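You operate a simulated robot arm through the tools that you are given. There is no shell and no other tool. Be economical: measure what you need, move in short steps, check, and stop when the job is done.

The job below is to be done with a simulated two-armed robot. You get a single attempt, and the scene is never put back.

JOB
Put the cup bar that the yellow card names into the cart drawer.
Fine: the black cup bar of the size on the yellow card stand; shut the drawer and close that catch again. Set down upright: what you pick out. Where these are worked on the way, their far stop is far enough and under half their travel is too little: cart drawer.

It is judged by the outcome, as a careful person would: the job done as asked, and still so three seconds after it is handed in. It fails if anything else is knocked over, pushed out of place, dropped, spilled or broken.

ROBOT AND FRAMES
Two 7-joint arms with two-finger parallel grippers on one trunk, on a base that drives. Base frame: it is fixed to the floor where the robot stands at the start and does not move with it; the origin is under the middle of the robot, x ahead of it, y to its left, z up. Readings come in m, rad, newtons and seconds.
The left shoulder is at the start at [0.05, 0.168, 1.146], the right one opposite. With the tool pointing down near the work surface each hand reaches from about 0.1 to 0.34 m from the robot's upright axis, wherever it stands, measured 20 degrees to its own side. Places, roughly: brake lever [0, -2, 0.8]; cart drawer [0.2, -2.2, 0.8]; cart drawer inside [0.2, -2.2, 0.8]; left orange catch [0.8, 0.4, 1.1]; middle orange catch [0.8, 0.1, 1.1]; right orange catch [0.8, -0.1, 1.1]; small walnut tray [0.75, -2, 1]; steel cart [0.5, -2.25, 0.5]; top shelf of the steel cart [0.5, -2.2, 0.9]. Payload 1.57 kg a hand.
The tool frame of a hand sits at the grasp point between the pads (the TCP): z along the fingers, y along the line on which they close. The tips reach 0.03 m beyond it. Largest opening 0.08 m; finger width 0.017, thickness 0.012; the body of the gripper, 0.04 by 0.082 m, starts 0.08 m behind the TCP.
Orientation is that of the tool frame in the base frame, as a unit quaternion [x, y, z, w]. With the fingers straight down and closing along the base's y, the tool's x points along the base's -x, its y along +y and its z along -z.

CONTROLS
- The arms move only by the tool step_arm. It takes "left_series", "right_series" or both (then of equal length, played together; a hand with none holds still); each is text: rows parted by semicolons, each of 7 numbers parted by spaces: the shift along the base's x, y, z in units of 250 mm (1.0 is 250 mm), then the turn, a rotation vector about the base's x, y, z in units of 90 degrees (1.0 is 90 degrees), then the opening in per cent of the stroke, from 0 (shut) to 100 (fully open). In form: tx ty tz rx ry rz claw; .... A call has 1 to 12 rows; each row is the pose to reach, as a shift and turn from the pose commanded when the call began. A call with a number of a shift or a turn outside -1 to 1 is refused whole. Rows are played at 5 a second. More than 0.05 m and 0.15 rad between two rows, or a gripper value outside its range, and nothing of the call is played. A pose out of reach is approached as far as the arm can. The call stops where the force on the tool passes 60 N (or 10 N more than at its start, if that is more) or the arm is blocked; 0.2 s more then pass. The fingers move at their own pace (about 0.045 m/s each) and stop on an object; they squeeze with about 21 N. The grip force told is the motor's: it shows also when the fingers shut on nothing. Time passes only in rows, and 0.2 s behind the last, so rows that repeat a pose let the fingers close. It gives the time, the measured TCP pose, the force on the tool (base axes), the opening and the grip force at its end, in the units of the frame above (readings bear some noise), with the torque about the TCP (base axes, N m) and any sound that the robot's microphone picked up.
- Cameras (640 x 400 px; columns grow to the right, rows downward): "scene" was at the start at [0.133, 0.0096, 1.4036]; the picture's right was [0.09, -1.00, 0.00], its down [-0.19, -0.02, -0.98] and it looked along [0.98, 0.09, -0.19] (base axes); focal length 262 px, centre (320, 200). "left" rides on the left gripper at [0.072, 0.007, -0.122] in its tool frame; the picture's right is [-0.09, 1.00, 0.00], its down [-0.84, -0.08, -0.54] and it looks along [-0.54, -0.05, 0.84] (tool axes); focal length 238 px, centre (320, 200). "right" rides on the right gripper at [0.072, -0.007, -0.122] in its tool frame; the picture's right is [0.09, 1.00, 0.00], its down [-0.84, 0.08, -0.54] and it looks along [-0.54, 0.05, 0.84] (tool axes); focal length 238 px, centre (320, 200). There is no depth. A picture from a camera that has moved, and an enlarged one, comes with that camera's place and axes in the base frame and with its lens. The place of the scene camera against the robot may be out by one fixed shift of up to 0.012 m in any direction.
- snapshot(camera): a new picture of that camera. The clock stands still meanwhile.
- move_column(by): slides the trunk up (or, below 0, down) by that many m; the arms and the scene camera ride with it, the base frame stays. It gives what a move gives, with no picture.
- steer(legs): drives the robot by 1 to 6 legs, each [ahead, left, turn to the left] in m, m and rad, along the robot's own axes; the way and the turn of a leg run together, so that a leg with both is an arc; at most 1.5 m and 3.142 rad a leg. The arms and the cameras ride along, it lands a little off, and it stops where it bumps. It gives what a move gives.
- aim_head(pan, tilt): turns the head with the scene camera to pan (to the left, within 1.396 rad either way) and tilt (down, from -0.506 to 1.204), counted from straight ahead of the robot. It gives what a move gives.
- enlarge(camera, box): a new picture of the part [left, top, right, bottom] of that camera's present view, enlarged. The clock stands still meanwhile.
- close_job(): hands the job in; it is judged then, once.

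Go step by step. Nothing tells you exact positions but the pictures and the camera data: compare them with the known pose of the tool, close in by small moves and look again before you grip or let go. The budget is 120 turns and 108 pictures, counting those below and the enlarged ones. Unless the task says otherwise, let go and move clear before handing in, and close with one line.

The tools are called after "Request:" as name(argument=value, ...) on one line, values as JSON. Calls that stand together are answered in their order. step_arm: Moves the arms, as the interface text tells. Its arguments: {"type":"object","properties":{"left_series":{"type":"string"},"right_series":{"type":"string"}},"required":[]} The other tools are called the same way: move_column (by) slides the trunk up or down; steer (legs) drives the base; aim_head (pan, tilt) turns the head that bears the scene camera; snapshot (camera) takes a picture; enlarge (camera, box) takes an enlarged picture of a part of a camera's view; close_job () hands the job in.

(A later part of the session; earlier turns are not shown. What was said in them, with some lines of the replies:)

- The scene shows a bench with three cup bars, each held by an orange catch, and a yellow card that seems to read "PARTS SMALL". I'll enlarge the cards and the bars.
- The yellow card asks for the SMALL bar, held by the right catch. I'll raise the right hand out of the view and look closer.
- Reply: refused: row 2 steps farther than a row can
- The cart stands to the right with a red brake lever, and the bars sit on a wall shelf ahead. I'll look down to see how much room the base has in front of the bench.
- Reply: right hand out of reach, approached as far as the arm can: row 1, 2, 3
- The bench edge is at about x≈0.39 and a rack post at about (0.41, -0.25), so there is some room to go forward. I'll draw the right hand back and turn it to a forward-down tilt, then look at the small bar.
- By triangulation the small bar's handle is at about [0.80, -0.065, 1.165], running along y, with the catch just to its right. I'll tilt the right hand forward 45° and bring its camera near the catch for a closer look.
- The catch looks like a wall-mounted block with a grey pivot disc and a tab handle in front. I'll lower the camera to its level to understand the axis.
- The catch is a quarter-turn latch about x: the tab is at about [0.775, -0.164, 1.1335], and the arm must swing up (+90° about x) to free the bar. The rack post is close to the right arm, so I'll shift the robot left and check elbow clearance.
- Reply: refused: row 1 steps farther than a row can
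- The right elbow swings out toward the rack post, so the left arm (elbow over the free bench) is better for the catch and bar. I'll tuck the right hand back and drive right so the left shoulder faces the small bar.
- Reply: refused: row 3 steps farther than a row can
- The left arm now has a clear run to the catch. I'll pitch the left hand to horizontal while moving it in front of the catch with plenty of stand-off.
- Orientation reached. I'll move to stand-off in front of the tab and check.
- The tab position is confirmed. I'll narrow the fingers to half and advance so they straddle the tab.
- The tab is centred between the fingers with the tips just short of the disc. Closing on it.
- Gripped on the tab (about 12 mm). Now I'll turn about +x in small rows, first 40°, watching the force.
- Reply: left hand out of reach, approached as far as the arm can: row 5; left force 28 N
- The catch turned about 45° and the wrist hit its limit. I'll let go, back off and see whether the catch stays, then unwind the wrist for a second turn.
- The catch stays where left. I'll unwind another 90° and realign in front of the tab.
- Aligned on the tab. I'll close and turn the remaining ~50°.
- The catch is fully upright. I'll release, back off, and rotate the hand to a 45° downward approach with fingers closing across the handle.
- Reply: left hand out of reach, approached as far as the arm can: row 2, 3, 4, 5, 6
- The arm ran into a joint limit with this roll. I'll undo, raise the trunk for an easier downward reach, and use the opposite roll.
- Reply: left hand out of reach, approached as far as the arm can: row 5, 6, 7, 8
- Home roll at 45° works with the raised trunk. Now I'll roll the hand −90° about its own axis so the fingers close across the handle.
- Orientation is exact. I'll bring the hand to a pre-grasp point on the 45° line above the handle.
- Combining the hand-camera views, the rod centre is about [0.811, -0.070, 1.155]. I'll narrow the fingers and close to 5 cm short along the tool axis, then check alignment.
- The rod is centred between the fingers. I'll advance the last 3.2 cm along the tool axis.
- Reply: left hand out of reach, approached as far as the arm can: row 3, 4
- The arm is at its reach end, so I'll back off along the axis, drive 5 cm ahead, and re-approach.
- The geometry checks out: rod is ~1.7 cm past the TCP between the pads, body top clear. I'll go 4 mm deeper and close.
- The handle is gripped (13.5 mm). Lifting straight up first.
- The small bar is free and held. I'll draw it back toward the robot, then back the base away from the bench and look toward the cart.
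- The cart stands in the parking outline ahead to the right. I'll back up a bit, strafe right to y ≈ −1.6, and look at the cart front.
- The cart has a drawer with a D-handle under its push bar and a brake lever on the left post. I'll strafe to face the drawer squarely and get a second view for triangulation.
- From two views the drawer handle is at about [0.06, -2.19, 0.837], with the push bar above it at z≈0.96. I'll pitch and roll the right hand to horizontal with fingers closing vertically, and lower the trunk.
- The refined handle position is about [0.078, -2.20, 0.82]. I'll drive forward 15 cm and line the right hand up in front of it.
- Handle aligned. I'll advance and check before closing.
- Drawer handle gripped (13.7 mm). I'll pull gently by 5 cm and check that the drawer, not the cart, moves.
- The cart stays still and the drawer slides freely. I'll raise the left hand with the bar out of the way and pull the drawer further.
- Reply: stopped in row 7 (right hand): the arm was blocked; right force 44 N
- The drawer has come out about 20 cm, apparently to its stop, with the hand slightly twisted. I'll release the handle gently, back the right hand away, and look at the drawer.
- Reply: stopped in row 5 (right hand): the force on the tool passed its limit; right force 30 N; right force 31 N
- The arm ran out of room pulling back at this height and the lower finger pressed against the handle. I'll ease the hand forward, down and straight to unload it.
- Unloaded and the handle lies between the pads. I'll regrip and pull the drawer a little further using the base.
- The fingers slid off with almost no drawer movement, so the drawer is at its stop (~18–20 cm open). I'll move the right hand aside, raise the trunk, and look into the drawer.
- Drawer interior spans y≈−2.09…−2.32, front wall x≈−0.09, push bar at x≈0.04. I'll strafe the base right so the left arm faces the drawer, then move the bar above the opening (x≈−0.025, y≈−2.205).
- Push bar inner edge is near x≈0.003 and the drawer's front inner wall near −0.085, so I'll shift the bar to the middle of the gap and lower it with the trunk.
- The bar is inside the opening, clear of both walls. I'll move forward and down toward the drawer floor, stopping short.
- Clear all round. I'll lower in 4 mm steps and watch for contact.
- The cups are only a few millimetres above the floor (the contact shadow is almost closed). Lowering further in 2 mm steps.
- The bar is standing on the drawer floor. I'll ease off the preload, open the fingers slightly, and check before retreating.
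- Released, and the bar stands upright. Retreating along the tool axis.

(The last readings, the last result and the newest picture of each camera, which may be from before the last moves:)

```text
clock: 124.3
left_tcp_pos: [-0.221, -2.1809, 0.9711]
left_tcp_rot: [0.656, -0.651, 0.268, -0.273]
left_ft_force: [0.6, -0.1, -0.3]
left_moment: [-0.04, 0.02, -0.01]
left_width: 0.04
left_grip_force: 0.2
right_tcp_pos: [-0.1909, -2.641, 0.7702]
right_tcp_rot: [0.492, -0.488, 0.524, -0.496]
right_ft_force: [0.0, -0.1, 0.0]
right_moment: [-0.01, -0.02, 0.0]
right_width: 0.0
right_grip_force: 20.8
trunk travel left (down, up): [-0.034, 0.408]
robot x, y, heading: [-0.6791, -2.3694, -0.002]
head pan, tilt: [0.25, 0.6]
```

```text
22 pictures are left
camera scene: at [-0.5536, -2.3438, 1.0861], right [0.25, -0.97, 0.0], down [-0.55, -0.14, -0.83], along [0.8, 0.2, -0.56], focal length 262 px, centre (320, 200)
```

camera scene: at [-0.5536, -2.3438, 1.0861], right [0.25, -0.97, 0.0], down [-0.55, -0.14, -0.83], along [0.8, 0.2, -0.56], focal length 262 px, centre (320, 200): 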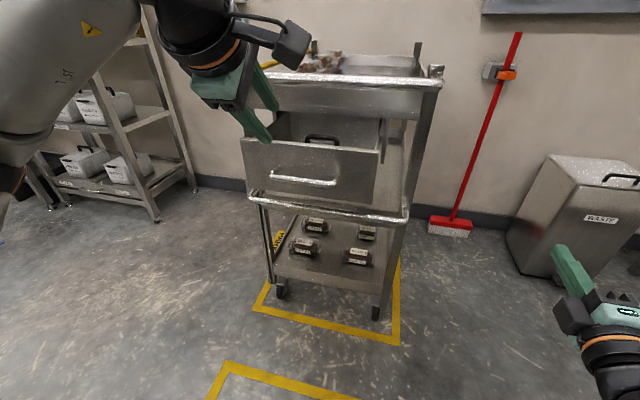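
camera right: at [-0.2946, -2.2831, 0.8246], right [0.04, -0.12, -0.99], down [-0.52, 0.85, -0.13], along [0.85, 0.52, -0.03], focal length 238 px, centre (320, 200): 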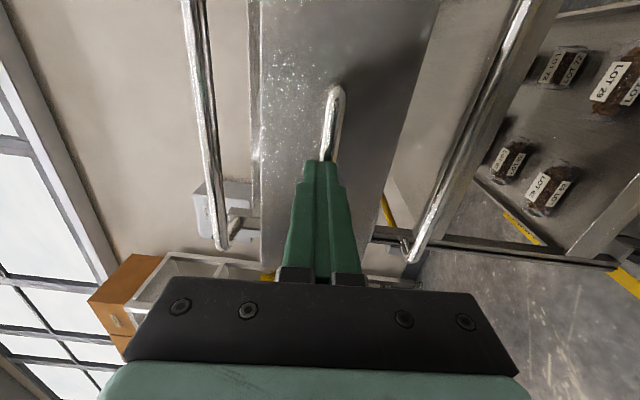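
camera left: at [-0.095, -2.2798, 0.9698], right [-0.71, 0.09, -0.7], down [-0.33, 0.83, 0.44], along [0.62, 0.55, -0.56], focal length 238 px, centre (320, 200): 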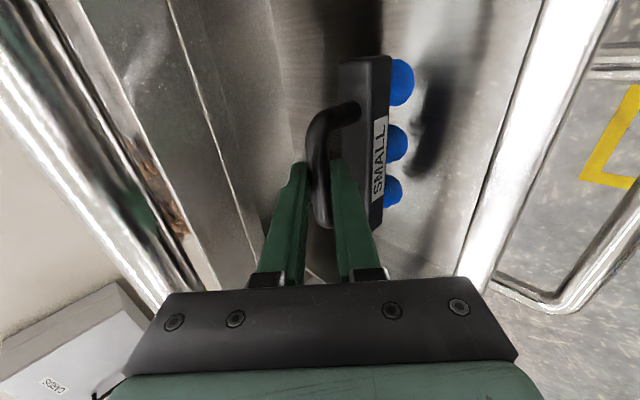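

The bar is standing in the drawer. Next I'll shut the drawer with the closed right hand: strafe left so it faces the front panel above the handle.

Request:
steer(legs=[[0, 0.43, 0]])

Request:
step_arm(right_series="0 0 0.12 0 0 0 0;0 0 0.24 0 0 0 0;0 0 0.35 0 0 0 0")

Request:
aim_head(pan=-0.3, tilt=0.6)

Request:
snapshot(camera="scene")

```text
clock: 126.9
left_tcp_pos: [-0.2196, -1.7493, 0.9722]
left_tcp_rot: [0.656, -0.65, 0.269, -0.272]
left_ft_force: [0.6, 1.0, -0.3]
left_moment: [0.01, -0.03, 0.01]
left_width: 0.04
left_grip_force: 0.1
right_tcp_pos: [-0.1891, -2.21, 0.7723]
right_tcp_rot: [0.492, -0.487, 0.524, -0.497]
right_ft_force: [-0.5, 0.1, -0.7]
right_moment: [0.04, 0.0, 0.01]
right_width: 0.0
right_grip_force: 21.0
trunk travel left (down, up): [-0.034, 0.408]
robot x, y, heading: [-0.6808, -1.9352, -0.002]
head pan, tilt: [0.25, 0.6]
```

```text
clock: 127.7
left_tcp_pos: [-0.219, -1.7503, 0.9716]
left_tcp_rot: [0.656, -0.65, 0.269, -0.273]
left_ft_force: [0.4, -0.7, -0.9]
left_moment: [0.04, 0.01, 0.0]
left_width: 0.0401
left_grip_force: 0.1
right_tcp_pos: [-0.1926, -2.2109, 0.8579]
right_tcp_rot: [0.492, -0.487, 0.524, -0.497]
right_ft_force: [0.0, 0.4, 0.5]
right_moment: [0.0, 0.0, 0.01]
right_width: 0.0
right_grip_force: 21.0
trunk travel left (down, up): [-0.034, 0.408]
robot x, y, heading: [-0.6831, -1.9346, -0.002]
head pan, tilt: [0.25, 0.6]
```

```text
clock: 128.7
left_tcp_pos: [-0.2185, -1.7497, 0.9715]
left_tcp_rot: [0.656, -0.65, 0.269, -0.273]
left_ft_force: [0.8, -0.6, -0.1]
left_moment: [-0.01, 0.01, -0.01]
left_width: 0.0401
left_grip_force: 0.1
right_tcp_pos: [-0.1912, -2.2094, 0.8574]
right_tcp_rot: [0.492, -0.486, 0.524, -0.496]
right_ft_force: [0.1, 0.4, -0.3]
right_moment: [0.04, -0.02, 0.0]
right_width: 0.0002
right_grip_force: 21.3
trunk travel left (down, up): [-0.034, 0.408]
robot x, y, heading: [-0.6797, -1.9358, -0.001]
head pan, tilt: [-0.3, 0.6]
```

```text
21 pictures are left
camera scene: at [-0.5549, -1.9606, 1.0861], right [-0.29, -0.96, 0.0], down [-0.54, 0.17, -0.83], along [0.79, -0.24, -0.56], focal length 262 px, centre (320, 200)
```

scene: 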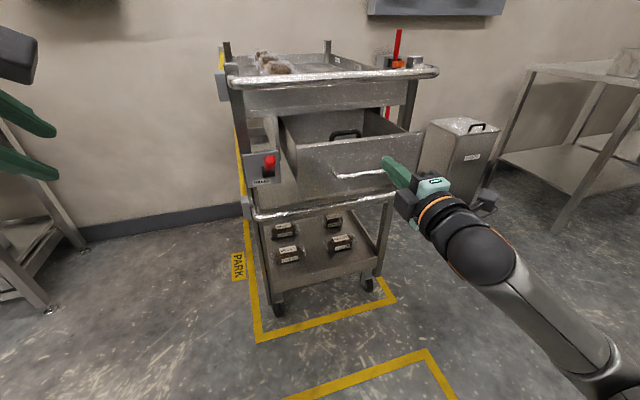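

Aimed at the panel above the handle. Pushing in slowly.

Request:
step_arm(right_series="0.1 0 0 0 0 0 0;0.2 0 0 0 0 0 0;0.28 0 0 0 0 0 0;0.36 0 0 0 0 0 0;0.44 0 0 0 0 0 0;0.52 0 0 0 0 0 0;0.6 0 0 0 0 0 0;0.68 0 0 0 0 0 0;0.76 0 0 0 0 0 0;0.76 0 0 0 0 0 0")

Request:
snapshot(camera="scene")

```text
clock: 130.9
left_tcp_pos: [-0.2201, -1.7489, 0.9717]
left_tcp_rot: [0.657, -0.65, 0.269, -0.271]
left_ft_force: [-0.2, 0.5, 0.0]
left_moment: [0.0, 0.0, 0.02]
left_width: 0.0399
left_grip_force: 0.1
right_tcp_pos: [0.0, -2.2111, 0.8559]
right_tcp_rot: [0.492, -0.487, 0.524, -0.496]
right_ft_force: [0.4, -0.7, 0.4]
right_moment: [0.01, -0.01, 0.0]
right_width: 0.0001
right_grip_force: 21.2
trunk travel left (down, up): [-0.034, 0.408]
robot x, y, heading: [-0.6843, -1.939, 0.002]
head pan, tilt: [-0.3, 0.6]
```

```text
20 pictures are left
camera scene: at [-0.5549, -1.9606, 1.0861], right [-0.3, -0.96, 0.0], down [-0.54, 0.17, -0.83], along [0.79, -0.24, -0.56], focal length 262 px, centre (320, 200)
```

scene: 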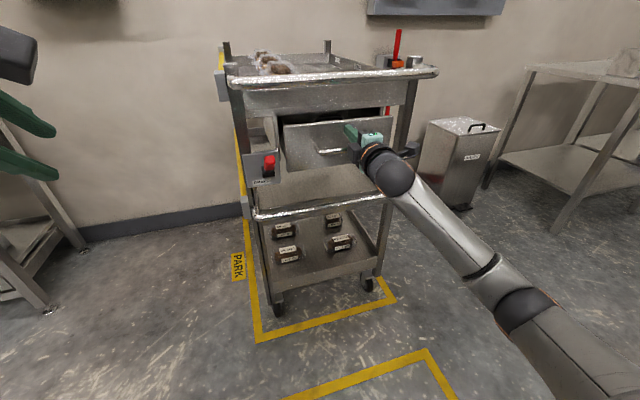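

The drawer is most of the way in and the cart hasn't moved. I'll bring the base 5 cm nearer and finish the push with the arm.

Request:
steer(legs=[[0.05, 0, 0]])

Request:
step_arm(right_series="0.04 0 0 0 0 0 0;0.08 0 0 0 0 0 0;0.12 0 0 0 0 0 0;0.16 0 0 0 0 0 0;0.2 0 0 0 0 0 0;0.2 0 0 0 0 0 0")

Request:
enlarge(camera="scene", box=[210, 40, 466, 200])

```text
clock: 131.8
left_tcp_pos: [-0.1722, -1.7496, 0.9708]
left_tcp_rot: [0.656, -0.651, 0.268, -0.273]
left_ft_force: [-0.5, 0.6, 0.0]
left_moment: [0.01, -0.01, 0.0]
left_width: 0.0399
left_grip_force: 0.1
right_tcp_pos: [0.049, -2.2117, 0.857]
right_tcp_rot: [0.492, -0.487, 0.524, -0.496]
right_ft_force: [0.0, -0.4, -0.1]
right_moment: [-0.02, 0.0, -0.02]
right_width: 0.0002
right_grip_force: 20.9
trunk travel left (down, up): [-0.034, 0.408]
robot x, y, heading: [-0.6334, -1.9375, 0.002]
head pan, tilt: [-0.3, 0.6]
```

```text
clock: 133.2
left_tcp_pos: [-0.1727, -1.7501, 0.9728]
left_tcp_rot: [0.656, -0.65, 0.269, -0.273]
left_ft_force: [0.7, 0.7, 0.1]
left_moment: [-0.01, -0.01, 0.02]
left_width: 0.0397
left_grip_force: 0.1
right_tcp_pos: [0.0974, -2.2108, 0.8552]
right_tcp_rot: [0.491, -0.486, 0.524, -0.497]
right_ft_force: [-33.3, 0.5, -7.8]
right_moment: [-0.05, 0.5, 0.26]
right_width: 0.0001
right_grip_force: 20.8
trunk travel left (down, up): [-0.034, 0.408]
robot x, y, heading: [-0.63, -1.9352, 0.0]
head pan, tilt: [-0.3, 0.6]
```

```text
2.50 times, centred on (338, 120) of scene
camera zoom: at [-0.5075, -1.9608, 1.0863], right [-0.3, -0.96, 0.0], down [-0.54, 0.17, -0.83], along [0.79, -0.24, -0.56], focal length 656 px, centre (275, 400)
```

zoom: 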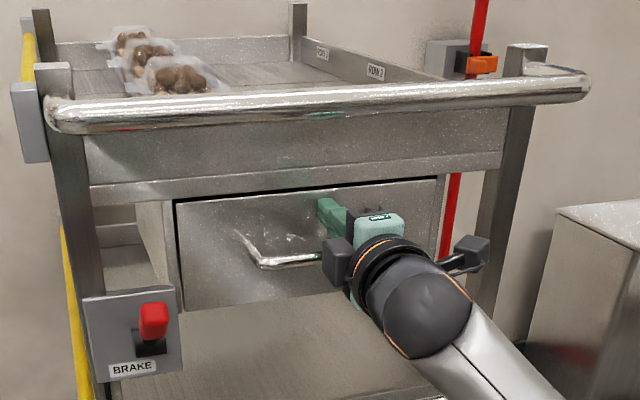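

The drawer has reached its shut stop (33 N push-back, flush). I'll retract the right hand straight back and verify.

Request:
step_arm(right_series="-0.06 0 0 0 0 0 0;-0.16 0 0 0 0 0 0;-0.3 0 0 0 0 0 0;-0.46 0 0 0 0 0 0;-0.6 0 0 0 0 0 0")

Request:
steer(legs=[[-0.25, 0, 0]])

Request:
snapshot(camera="scene")

```text
clock: 134.4
left_tcp_pos: [-0.1707, -1.7488, 0.9722]
left_tcp_rot: [0.656, -0.651, 0.269, -0.272]
left_ft_force: [-0.8, 0.2, -0.2]
left_moment: [0.0, 0.01, 0.04]
left_width: 0.0401
left_grip_force: 0.0
right_tcp_pos: [-0.0537, -2.2099, 0.8548]
right_tcp_rot: [0.492, -0.487, 0.524, -0.496]
right_ft_force: [-1.0, -0.4, -0.1]
right_moment: [0.02, 0.02, 0.01]
right_width: 0.0
right_grip_force: 21.1
trunk travel left (down, up): [-0.034, 0.408]
robot x, y, heading: [-0.6322, -1.9344, -0.0]
head pan, tilt: [-0.3, 0.6]
```

```text
clock: 136.2
left_tcp_pos: [-0.4101, -1.752, 0.9716]
left_tcp_rot: [0.656, -0.651, 0.269, -0.272]
left_ft_force: [0.6, 0.3, 0.0]
left_moment: [-0.01, 0.01, 0.03]
left_width: 0.0399
left_grip_force: 0.1
right_tcp_pos: [-0.294, -2.2114, 0.855]
right_tcp_rot: [0.491, -0.488, 0.525, -0.495]
right_ft_force: [-0.1, -0.1, 0.2]
right_moment: [0.01, -0.01, 0.0]
right_width: 0.0
right_grip_force: 21.1
trunk travel left (down, up): [-0.034, 0.408]
robot x, y, heading: [-0.8686, -1.9358, -0.002]
head pan, tilt: [-0.3, 0.6]
```

```text
18 pictures are left
camera scene: at [-0.7458, -1.9607, 1.0861], right [-0.3, -0.95, 0.0], down [-0.54, 0.17, -0.83], along [0.79, -0.25, -0.56], focal length 262 px, centre (320, 200)
```

scene: 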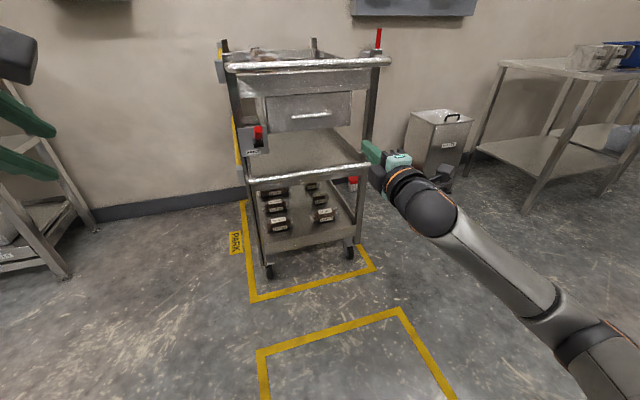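

The drawer is shut and the cart stands square in its outline. Now I go back to close the catch: raise the trunk, unwind both hands (right hand tucked down, left hand to horizontal).

Request:
move_column(by=0.28)

Request:
step_arm(left_series="0.02 0 0 0 -0.09 0 50;0.04 0 0 0 -0.18 0 50;0.06 0 0 0 -0.27 0 50;0.08 0 0 0 -0.36 0 50;0.1 0 0 0 -0.45 0 50;0.12 0 0 0 -0.5 0 50;0.14 0 0 0 -0.5 0 50;0.14 0 0 0 -0.5 0 50;0.14 0 0 0 -0.5 0 50;0.14 0 0 0 -0.5 0 50;0.14 0 0 0 -0.5 0 50;0.14 0 0 0 -0.5 0 50", right_series="0 0 0 0.09 0 0 50;0 0 0 0.18 0 0 50;0 0 0 0.27 0 0 50;0 0 0 0.36 0 0 50;0 0 0 0.45 0 0 50;0 0 0 0.54 0 0 50;0 0 0 0.63 0 0 50;0 0 0 0.72 0 0 50;0 0 0 0.81 0 0 50;0 0 0 0.9 0 0 50;0 0 0 0.98 0 0 50;0 0 0 1 0 0 50")

Request:
step_arm(left_series="0 0 0 0.09 0 0 50;0 0 0 0.18 0 0 50;0 0 0 0.27 0 0 50;0 0 0 0.36 0 0 50;0 0 0 0.45 0 0 50;0 0 0 0.54 0 0 50;0 0 0 0.63 0 0 50;0 0 0 0.72 0 0 50;0 0 0 0.81 0 0 50;0 0 0 0.9 0 0 50;0 0 0 0.98 0 0 50;0 0 0 1 0 0 50", right_series="-0.08 0 0 0 0.09 0 50;-0.16 0 0.01 0 0.18 0 50;-0.24 0 0.03 0 0.27 0 50;-0.32 0 0.05 0 0.36 0 50;-0.4 0 0.07 0 0.45 0 50;-0.48 0 0.09 0 0.54 0 50;-0.56 0 0.11 0 0.63 0 50;-0.64 0 0.13 0 0.72 0 50;-0.72 0 0.15 0 0.81 0 50;-0.8 0 0.17 0 0.9 0 50;-0.9 0 0.19 0 0.98 0 50;-1 0 0.2 0 1 0 50")

```text
clock: 139.0
left_tcp_pos: [-0.4101, -1.752, 1.2523]
left_tcp_rot: [0.655, -0.652, 0.268, -0.272]
left_ft_force: [0.6, -0.3, 0.1]
left_moment: [-0.04, 0.01, 0.0]
left_width: 0.0401
left_grip_force: 0.1
right_tcp_pos: [-0.2944, -2.211, 1.1346]
right_tcp_rot: [0.49, -0.488, 0.525, -0.496]
right_ft_force: [0.4, -0.6, -0.4]
right_moment: [0.01, -0.01, 0.01]
right_width: 0.0001
right_grip_force: 21.0
trunk travel left (down, up): [-0.314, 0.128]
robot x, y, heading: [-0.8718, -1.9359, -0.001]
head pan, tilt: [-0.3, 0.6]
```

```text
clock: 141.6
left_tcp_pos: [-0.3751, -1.7513, 1.2518]
left_tcp_rot: [-0.502, 0.498, -0.499, 0.502]
left_ft_force: [0.0, 0.7, -0.5]
left_moment: [0.01, 0.01, 0.01]
left_width: 0.04
left_grip_force: 0.1
right_tcp_pos: [-0.293, -2.2096, 1.1349]
right_tcp_rot: [0.004, 0.716, -0.025, 0.698]
right_ft_force: [0.0, -0.6, 0.1]
right_moment: [0.01, -0.01, -0.01]
right_width: 0.0399
right_grip_force: 0.0
trunk travel left (down, up): [-0.314, 0.128]
robot x, y, heading: [-0.8703, -1.9377, -0.003]
head pan, tilt: [-0.3, 0.6]
```

```text
clock: 144.2
left_tcp_pos: [-0.3765, -1.7518, 1.2516]
left_tcp_rot: [0.001, 0.705, 0.0, 0.709]
left_ft_force: [-0.5, 0.0, -0.6]
left_moment: [0.0, -0.01, -0.01]
left_width: 0.0398
left_grip_force: 0.1
right_tcp_pos: [-0.5452, -2.2122, 1.1863]
right_tcp_rot: [-0.016, 1.0, -0.021, -0.014]
right_ft_force: [0.2, -0.5, 0.4]
right_moment: [0.0, 0.0, -0.01]
right_width: 0.04
right_grip_force: 0.1
trunk travel left (down, up): [-0.314, 0.128]
robot x, y, heading: [-0.8689, -1.938, -0.008]
head pan, tilt: [-0.3, 0.6]
```

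Both hands are in order. Driving back to the bench station used for the catch.

Request:
steer(legs=[[0, 0.9, 0], [0, 0.77, 0], [0.6, 0, 0]])

Request:
aim_head(pan=0.25, tilt=0.4)

Request:
snapshot(camera="scene")

```text
clock: 155.8
left_tcp_pos: [0.2499, -0.09, 1.2498]
left_tcp_rot: [0.006, 0.705, -0.007, 0.709]
left_ft_force: [-0.4, 0.0, 0.0]
left_moment: [0.01, 0.05, 0.02]
left_width: 0.0401
left_grip_force: 0.0
right_tcp_pos: [0.072, -0.5467, 1.1851]
right_tcp_rot: [-0.008, 1.0, -0.021, -0.014]
right_ft_force: [0.0, 0.0, -0.7]
right_moment: [-0.02, 0.02, 0.01]
right_width: 0.04
right_grip_force: 0.1
trunk travel left (down, up): [-0.314, 0.128]
robot x, y, heading: [-0.2507, -0.2658, -0.023]
head pan, tilt: [-0.3, 0.6]
```

```text
clock: 156.8
left_tcp_pos: [0.2502, -0.09, 1.2504]
left_tcp_rot: [0.005, 0.706, -0.007, 0.709]
left_ft_force: [-0.1, -0.3, 0.4]
left_moment: [0.03, -0.01, 0.02]
left_width: 0.0402
left_grip_force: 0.0
right_tcp_pos: [0.0718, -0.5471, 1.1858]
right_tcp_rot: [-0.008, 1.0, -0.021, -0.015]
right_ft_force: [0.6, 0.4, -0.1]
right_moment: [0.04, 0.04, -0.05]
right_width: 0.04
right_grip_force: 0.2
trunk travel left (down, up): [-0.314, 0.128]
robot x, y, heading: [-0.2498, -0.2638, -0.022]
head pan, tilt: [0.25, 0.4]
```

```text
17 pictures are left
camera scene: at [-0.1179, -0.2435, 1.3843], right [0.23, -0.97, 0.0], down [-0.38, -0.09, -0.92], along [0.9, 0.21, -0.39], focal length 262 px, centre (320, 200)
```

scene: 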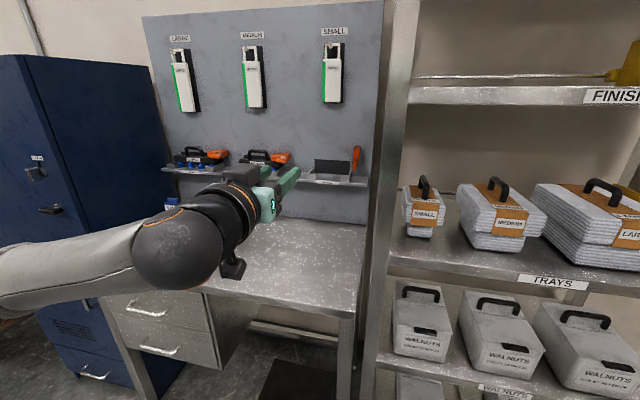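

Request:
steer(legs=[[0.27, 0, 0.02]])

Request:
step_arm(left_series="0 -0.1 -0.1 0 0 0 50;0 -0.2 -0.2 0 0 0 50;0 -0.3 -0.32 0 0 0 50;0.1 -0.33 -0.46 0 0 0 50;0.25 -0.33 -0.46 0 0 0 50;0.4 -0.33 -0.46 0 0 0 50;0.5 -0.33 -0.46 0 0 0 50")

Request:
snapshot(camera="left")

```text
clock: 158.7
left_tcp_pos: [0.5194, -0.0821, 1.2497]
left_tcp_rot: [-0.002, 0.705, 0.001, 0.709]
left_ft_force: [-0.2, -0.3, -0.1]
left_moment: [-0.03, 0.0, -0.05]
left_width: 0.0402
left_grip_force: 0.1
right_tcp_pos: [0.3495, -0.5439, 1.1848]
right_tcp_rot: [-0.017, 1.0, -0.021, -0.013]
right_ft_force: [0.1, 0.1, -0.5]
right_moment: [0.01, 0.0, -0.02]
right_width: 0.0401
right_grip_force: 0.1
trunk travel left (down, up): [-0.314, 0.128]
robot x, y, heading: [0.0235, -0.2638, -0.006]
head pan, tilt: [0.25, 0.4]
```

```text
clock: 160.3
left_tcp_pos: [0.6464, -0.1637, 1.1353]
left_tcp_rot: [-0.002, 0.706, 0.001, 0.709]
left_ft_force: [0.4, -0.2, 0.5]
left_moment: [-0.02, -0.02, 0.02]
left_width: 0.0403
left_grip_force: 0.2
right_tcp_pos: [0.3505, -0.5441, 1.1854]
right_tcp_rot: [-0.017, 1.0, -0.021, -0.014]
right_ft_force: [0.2, 0.7, 0.5]
right_moment: [-0.01, 0.04, -0.02]
right_width: 0.0401
right_grip_force: 0.0
trunk travel left (down, up): [-0.314, 0.128]
robot x, y, heading: [0.0219, -0.2681, -0.002]
head pan, tilt: [0.25, 0.4]
```

```text
16 pictures are left
camera left: at [0.5253, -0.1573, 1.0622], right [0.0, 1.0, 0.09], down [-0.55, -0.08, 0.83], along [0.84, -0.05, 0.54], focal length 238 px, centre (320, 200)
```

left: 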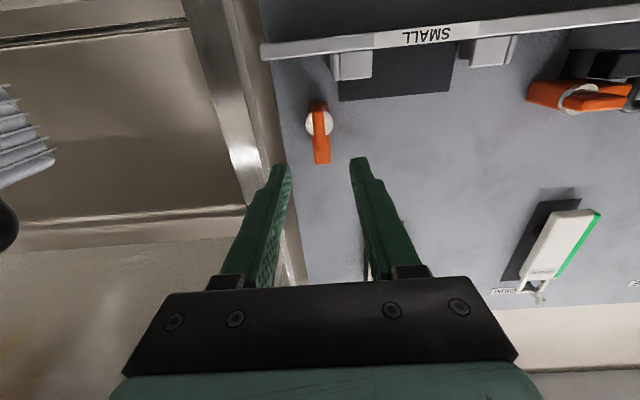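

The tab is lined up between the fingers. Advancing and gripping.

Request:
step_arm(left_series="0.15 0 -0.006 0 0 0 50;0.3 0 -0.006 0 0 0 50;0.42 0 -0.006 0 0 0 50;0.42 0 -0.006 0 0 0 50")

Request:
enlarge(camera="left", box=[200, 60, 440, 210])

```text
clock: 161.3
left_tcp_pos: [0.7512, -0.1633, 1.135]
left_tcp_rot: [-0.002, 0.705, 0.001, 0.709]
left_ft_force: [0.5, -0.7, 0.2]
left_moment: [-0.01, 0.0, -0.02]
left_width: 0.0399
left_grip_force: 0.0
right_tcp_pos: [0.3489, -0.5436, 1.1845]
right_tcp_rot: [-0.016, 1.0, -0.021, -0.013]
right_ft_force: [1.5, -0.9, -0.3]
right_moment: [-0.03, -0.01, -0.01]
right_width: 0.0399
right_grip_force: 0.1
trunk travel left (down, up): [-0.314, 0.128]
robot x, y, heading: [0.0242, -0.2681, -0.0]
head pan, tilt: [0.25, 0.4]
```

```text
2.67 times, centred on (320, 135) of left
camera zoom: at [0.6301, -0.1578, 1.0615], right [0.0, 1.0, 0.09], down [-0.55, -0.08, 0.83], along [0.84, -0.05, 0.54], focal length 636 px, centre (320, 373)
```

zoom: 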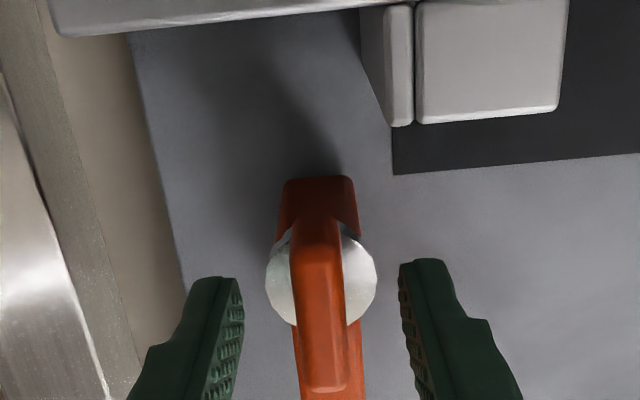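

Centred. I'll close on the tab and turn it back −90° about x.

Request:
step_arm(left_series="0 0 0 0 0 0 0;0 0 0 0 0 0 0;0 0 0 0 0 0 0;0 0 0 -0.09 0 0 0;0 0 0 -0.18 0 0 0;0 0 0 -0.27 0 0 0;0 0 0 -0.36 0 0 0;0 0 0 -0.45 0 0 0;0 0 0 -0.54 0 0 0")

Request:
step_arm(left_series="0 0 0 -0.09 0 0 0;0 0 0 -0.18 0 0 0;0 0 0 -0.27 0 0 0;0 0 0 -0.36 0 0 0;0 0 0 -0.46 0 0 0;0 0 0 -0.46 0 0 0")

Request:
enlarge(camera="scene", box=[250, 135, 410, 235])

```text
clock: 163.3
left_tcp_pos: [0.7514, -0.1629, 1.1334]
left_tcp_rot: [-0.296, 0.642, -0.29, 0.645]
left_ft_force: [13.5, 5.1, 1.6]
left_moment: [0.01, -0.14, -0.27]
left_width: 0.0117
left_grip_force: 29.1
right_tcp_pos: [0.3513, -0.5428, 1.1845]
right_tcp_rot: [-0.017, 1.0, -0.021, -0.014]
right_ft_force: [-0.3, 1.1, 0.2]
right_moment: [0.0, -0.01, -0.01]
right_width: 0.0401
right_grip_force: 0.1
trunk travel left (down, up): [-0.314, 0.128]
robot x, y, heading: [0.0247, -0.2705, -0.001]
head pan, tilt: [0.25, 0.4]
```

```text
refused: row 5 steps farther than a row can; nothing moved
```

```text
4.00 times, centred on (330, 185) of scene
camera zoom: at [0.1552, -0.2433, 1.3841], right [0.25, -0.97, 0.0], down [-0.38, -0.1, -0.92], along [0.89, 0.23, -0.39], focal length 1050 px, centre (280, 260)
```

zoom: 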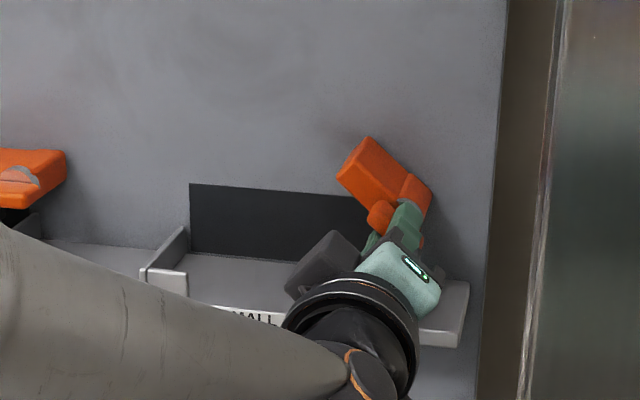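

Halfway; continuing the turn.

Request:
step_arm(left_series="0 0 0 -0.09 0 0 0;0 0 0 -0.18 0 0 0;0 0 0 -0.27 0 0 0;0 0 0 -0.36 0 0 0;0 0 0 -0.45 0 0 0;0 0 0 -0.47 0 0 0")

Request:
enlarge(camera="scene", box=[250, 135, 410, 235])

```text
clock: 164.7
left_tcp_pos: [0.7508, -0.1638, 1.1346]
left_tcp_rot: [0.508, -0.493, 0.501, -0.498]
left_ft_force: [16.7, 7.1, 6.1]
left_moment: [0.48, -0.42, 0.18]
left_width: 0.0114
left_grip_force: 29.0
right_tcp_pos: [0.3513, -0.5427, 1.1846]
right_tcp_rot: [-0.017, 1.0, -0.022, -0.014]
right_ft_force: [0.6, 0.3, 0.4]
right_moment: [0.0, -0.03, 0.02]
right_width: 0.0397
right_grip_force: 0.0
trunk travel left (down, up): [-0.314, 0.128]
robot x, y, heading: [0.0255, -0.2693, -0.005]
head pan, tilt: [0.25, 0.4]
```

```text
4.00 times, centred on (330, 185) of scene
camera zoom: at [0.1553, -0.2429, 1.3841], right [0.25, -0.97, 0.0], down [-0.38, -0.1, -0.92], along [0.89, 0.23, -0.39], focal length 1050 px, centre (280, 260)
```

zoom: 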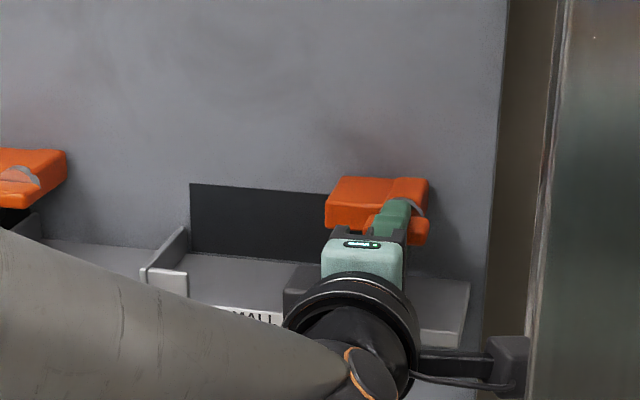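

The catch is horizontal again at its stop. I'll release, back off a short way, shift left away from the rack post, then retreat.

Request:
step_arm(left_series="0 0 0 0.02 0 0 50;0 0 0 0.02 0 0 50;0 0 0 0.02 0 0 50;-0.15 0 0 0.02 0 0 50;-0.3 0.02 0 0.02 0 0 50;-0.32 0.15 0.05 0.02 0 0 50;-0.34 0.3 0.1 0.02 0 0 50;-0.4 0.45 0.15 0.02 0 0 50;-0.55 0.5 0.2 0.02 0 0 50")

Request:
steer(legs=[[-0.2, 0, 0]])

Request:
snapshot(camera="scene")

Request:
enlarge(camera="scene", box=[250, 125, 410, 225])

```text
clock: 166.7
left_tcp_pos: [0.6411, -0.0756, 1.2095]
left_tcp_rot: [-0.502, 0.504, -0.49, 0.504]
left_ft_force: [1.2, -0.5, 0.5]
left_moment: [-0.04, 0.02, 0.0]
left_width: 0.0399
left_grip_force: 0.1
left hand out of reach, approached as far as the arm can: row 6, 7, 8, 9
right_tcp_pos: [0.3499, -0.5449, 1.1848]
right_tcp_rot: [-0.017, 1.0, -0.019, -0.014]
right_ft_force: [-0.3, -0.2, 1.3]
right_moment: [0.01, 0.04, 0.01]
right_width: 0.0399
right_grip_force: 0.0
trunk travel left (down, up): [-0.314, 0.128]
robot x, y, heading: [0.0255, -0.2721, -0.004]
head pan, tilt: [0.25, 0.4]
```

```text
clock: 168.3
left_tcp_pos: [0.4399, -0.0745, 1.2088]
left_tcp_rot: [-0.502, 0.503, -0.491, 0.504]
left_ft_force: [-0.9, 0.5, 0.0]
left_moment: [0.02, 0.02, 0.01]
left_width: 0.0401
left_grip_force: 0.1
right_tcp_pos: [0.1491, -0.5435, 1.1869]
right_tcp_rot: [-0.016, 1.0, -0.021, -0.013]
right_ft_force: [0.0, -0.3, 0.8]
right_moment: [0.02, -0.05, -0.01]
right_width: 0.0401
right_grip_force: 0.0
trunk travel left (down, up): [-0.314, 0.128]
robot x, y, heading: [-0.177, -0.2698, 0.001]
head pan, tilt: [0.25, 0.4]
```

```text
12 pictures are left
camera scene: at [-0.0473, -0.2437, 1.3844], right [0.24, -0.97, 0.0], down [-0.38, -0.1, -0.92], along [0.89, 0.23, -0.39], focal length 262 px, centre (320, 200)
```

scene: 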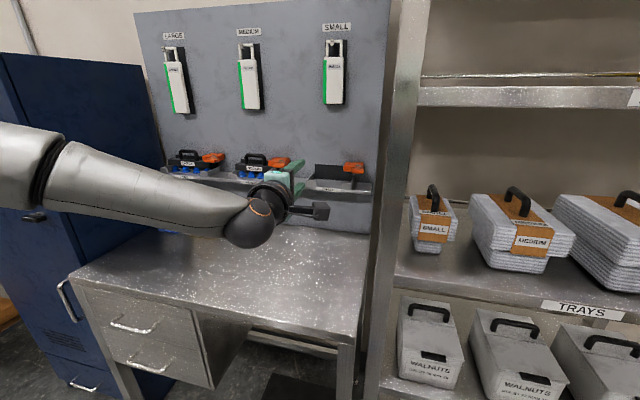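

```text
4.00 times, centred on (330, 175) of scene
camera zoom: at [-0.0473, -0.2437, 1.3844], right [0.24, -0.97, 0.0], down [-0.38, -0.1, -0.92], along [0.89, 0.23, -0.39], focal length 1050 px, centre (280, 300)
```

zoom: 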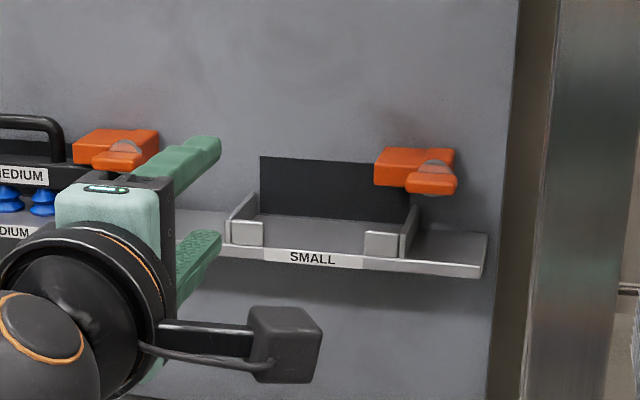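

The right catch is horizontal again, as it was at the start. The cart drawer was seen shut with the small bar set upright inside it, and both hands are clear, so I'm handing in.

Request:
close_job()

```text
The job is handed in.
```

The black SMALL cup bar named on the yellow card is standing upright in the cart drawer. The drawer is shut and its catch is closed again.
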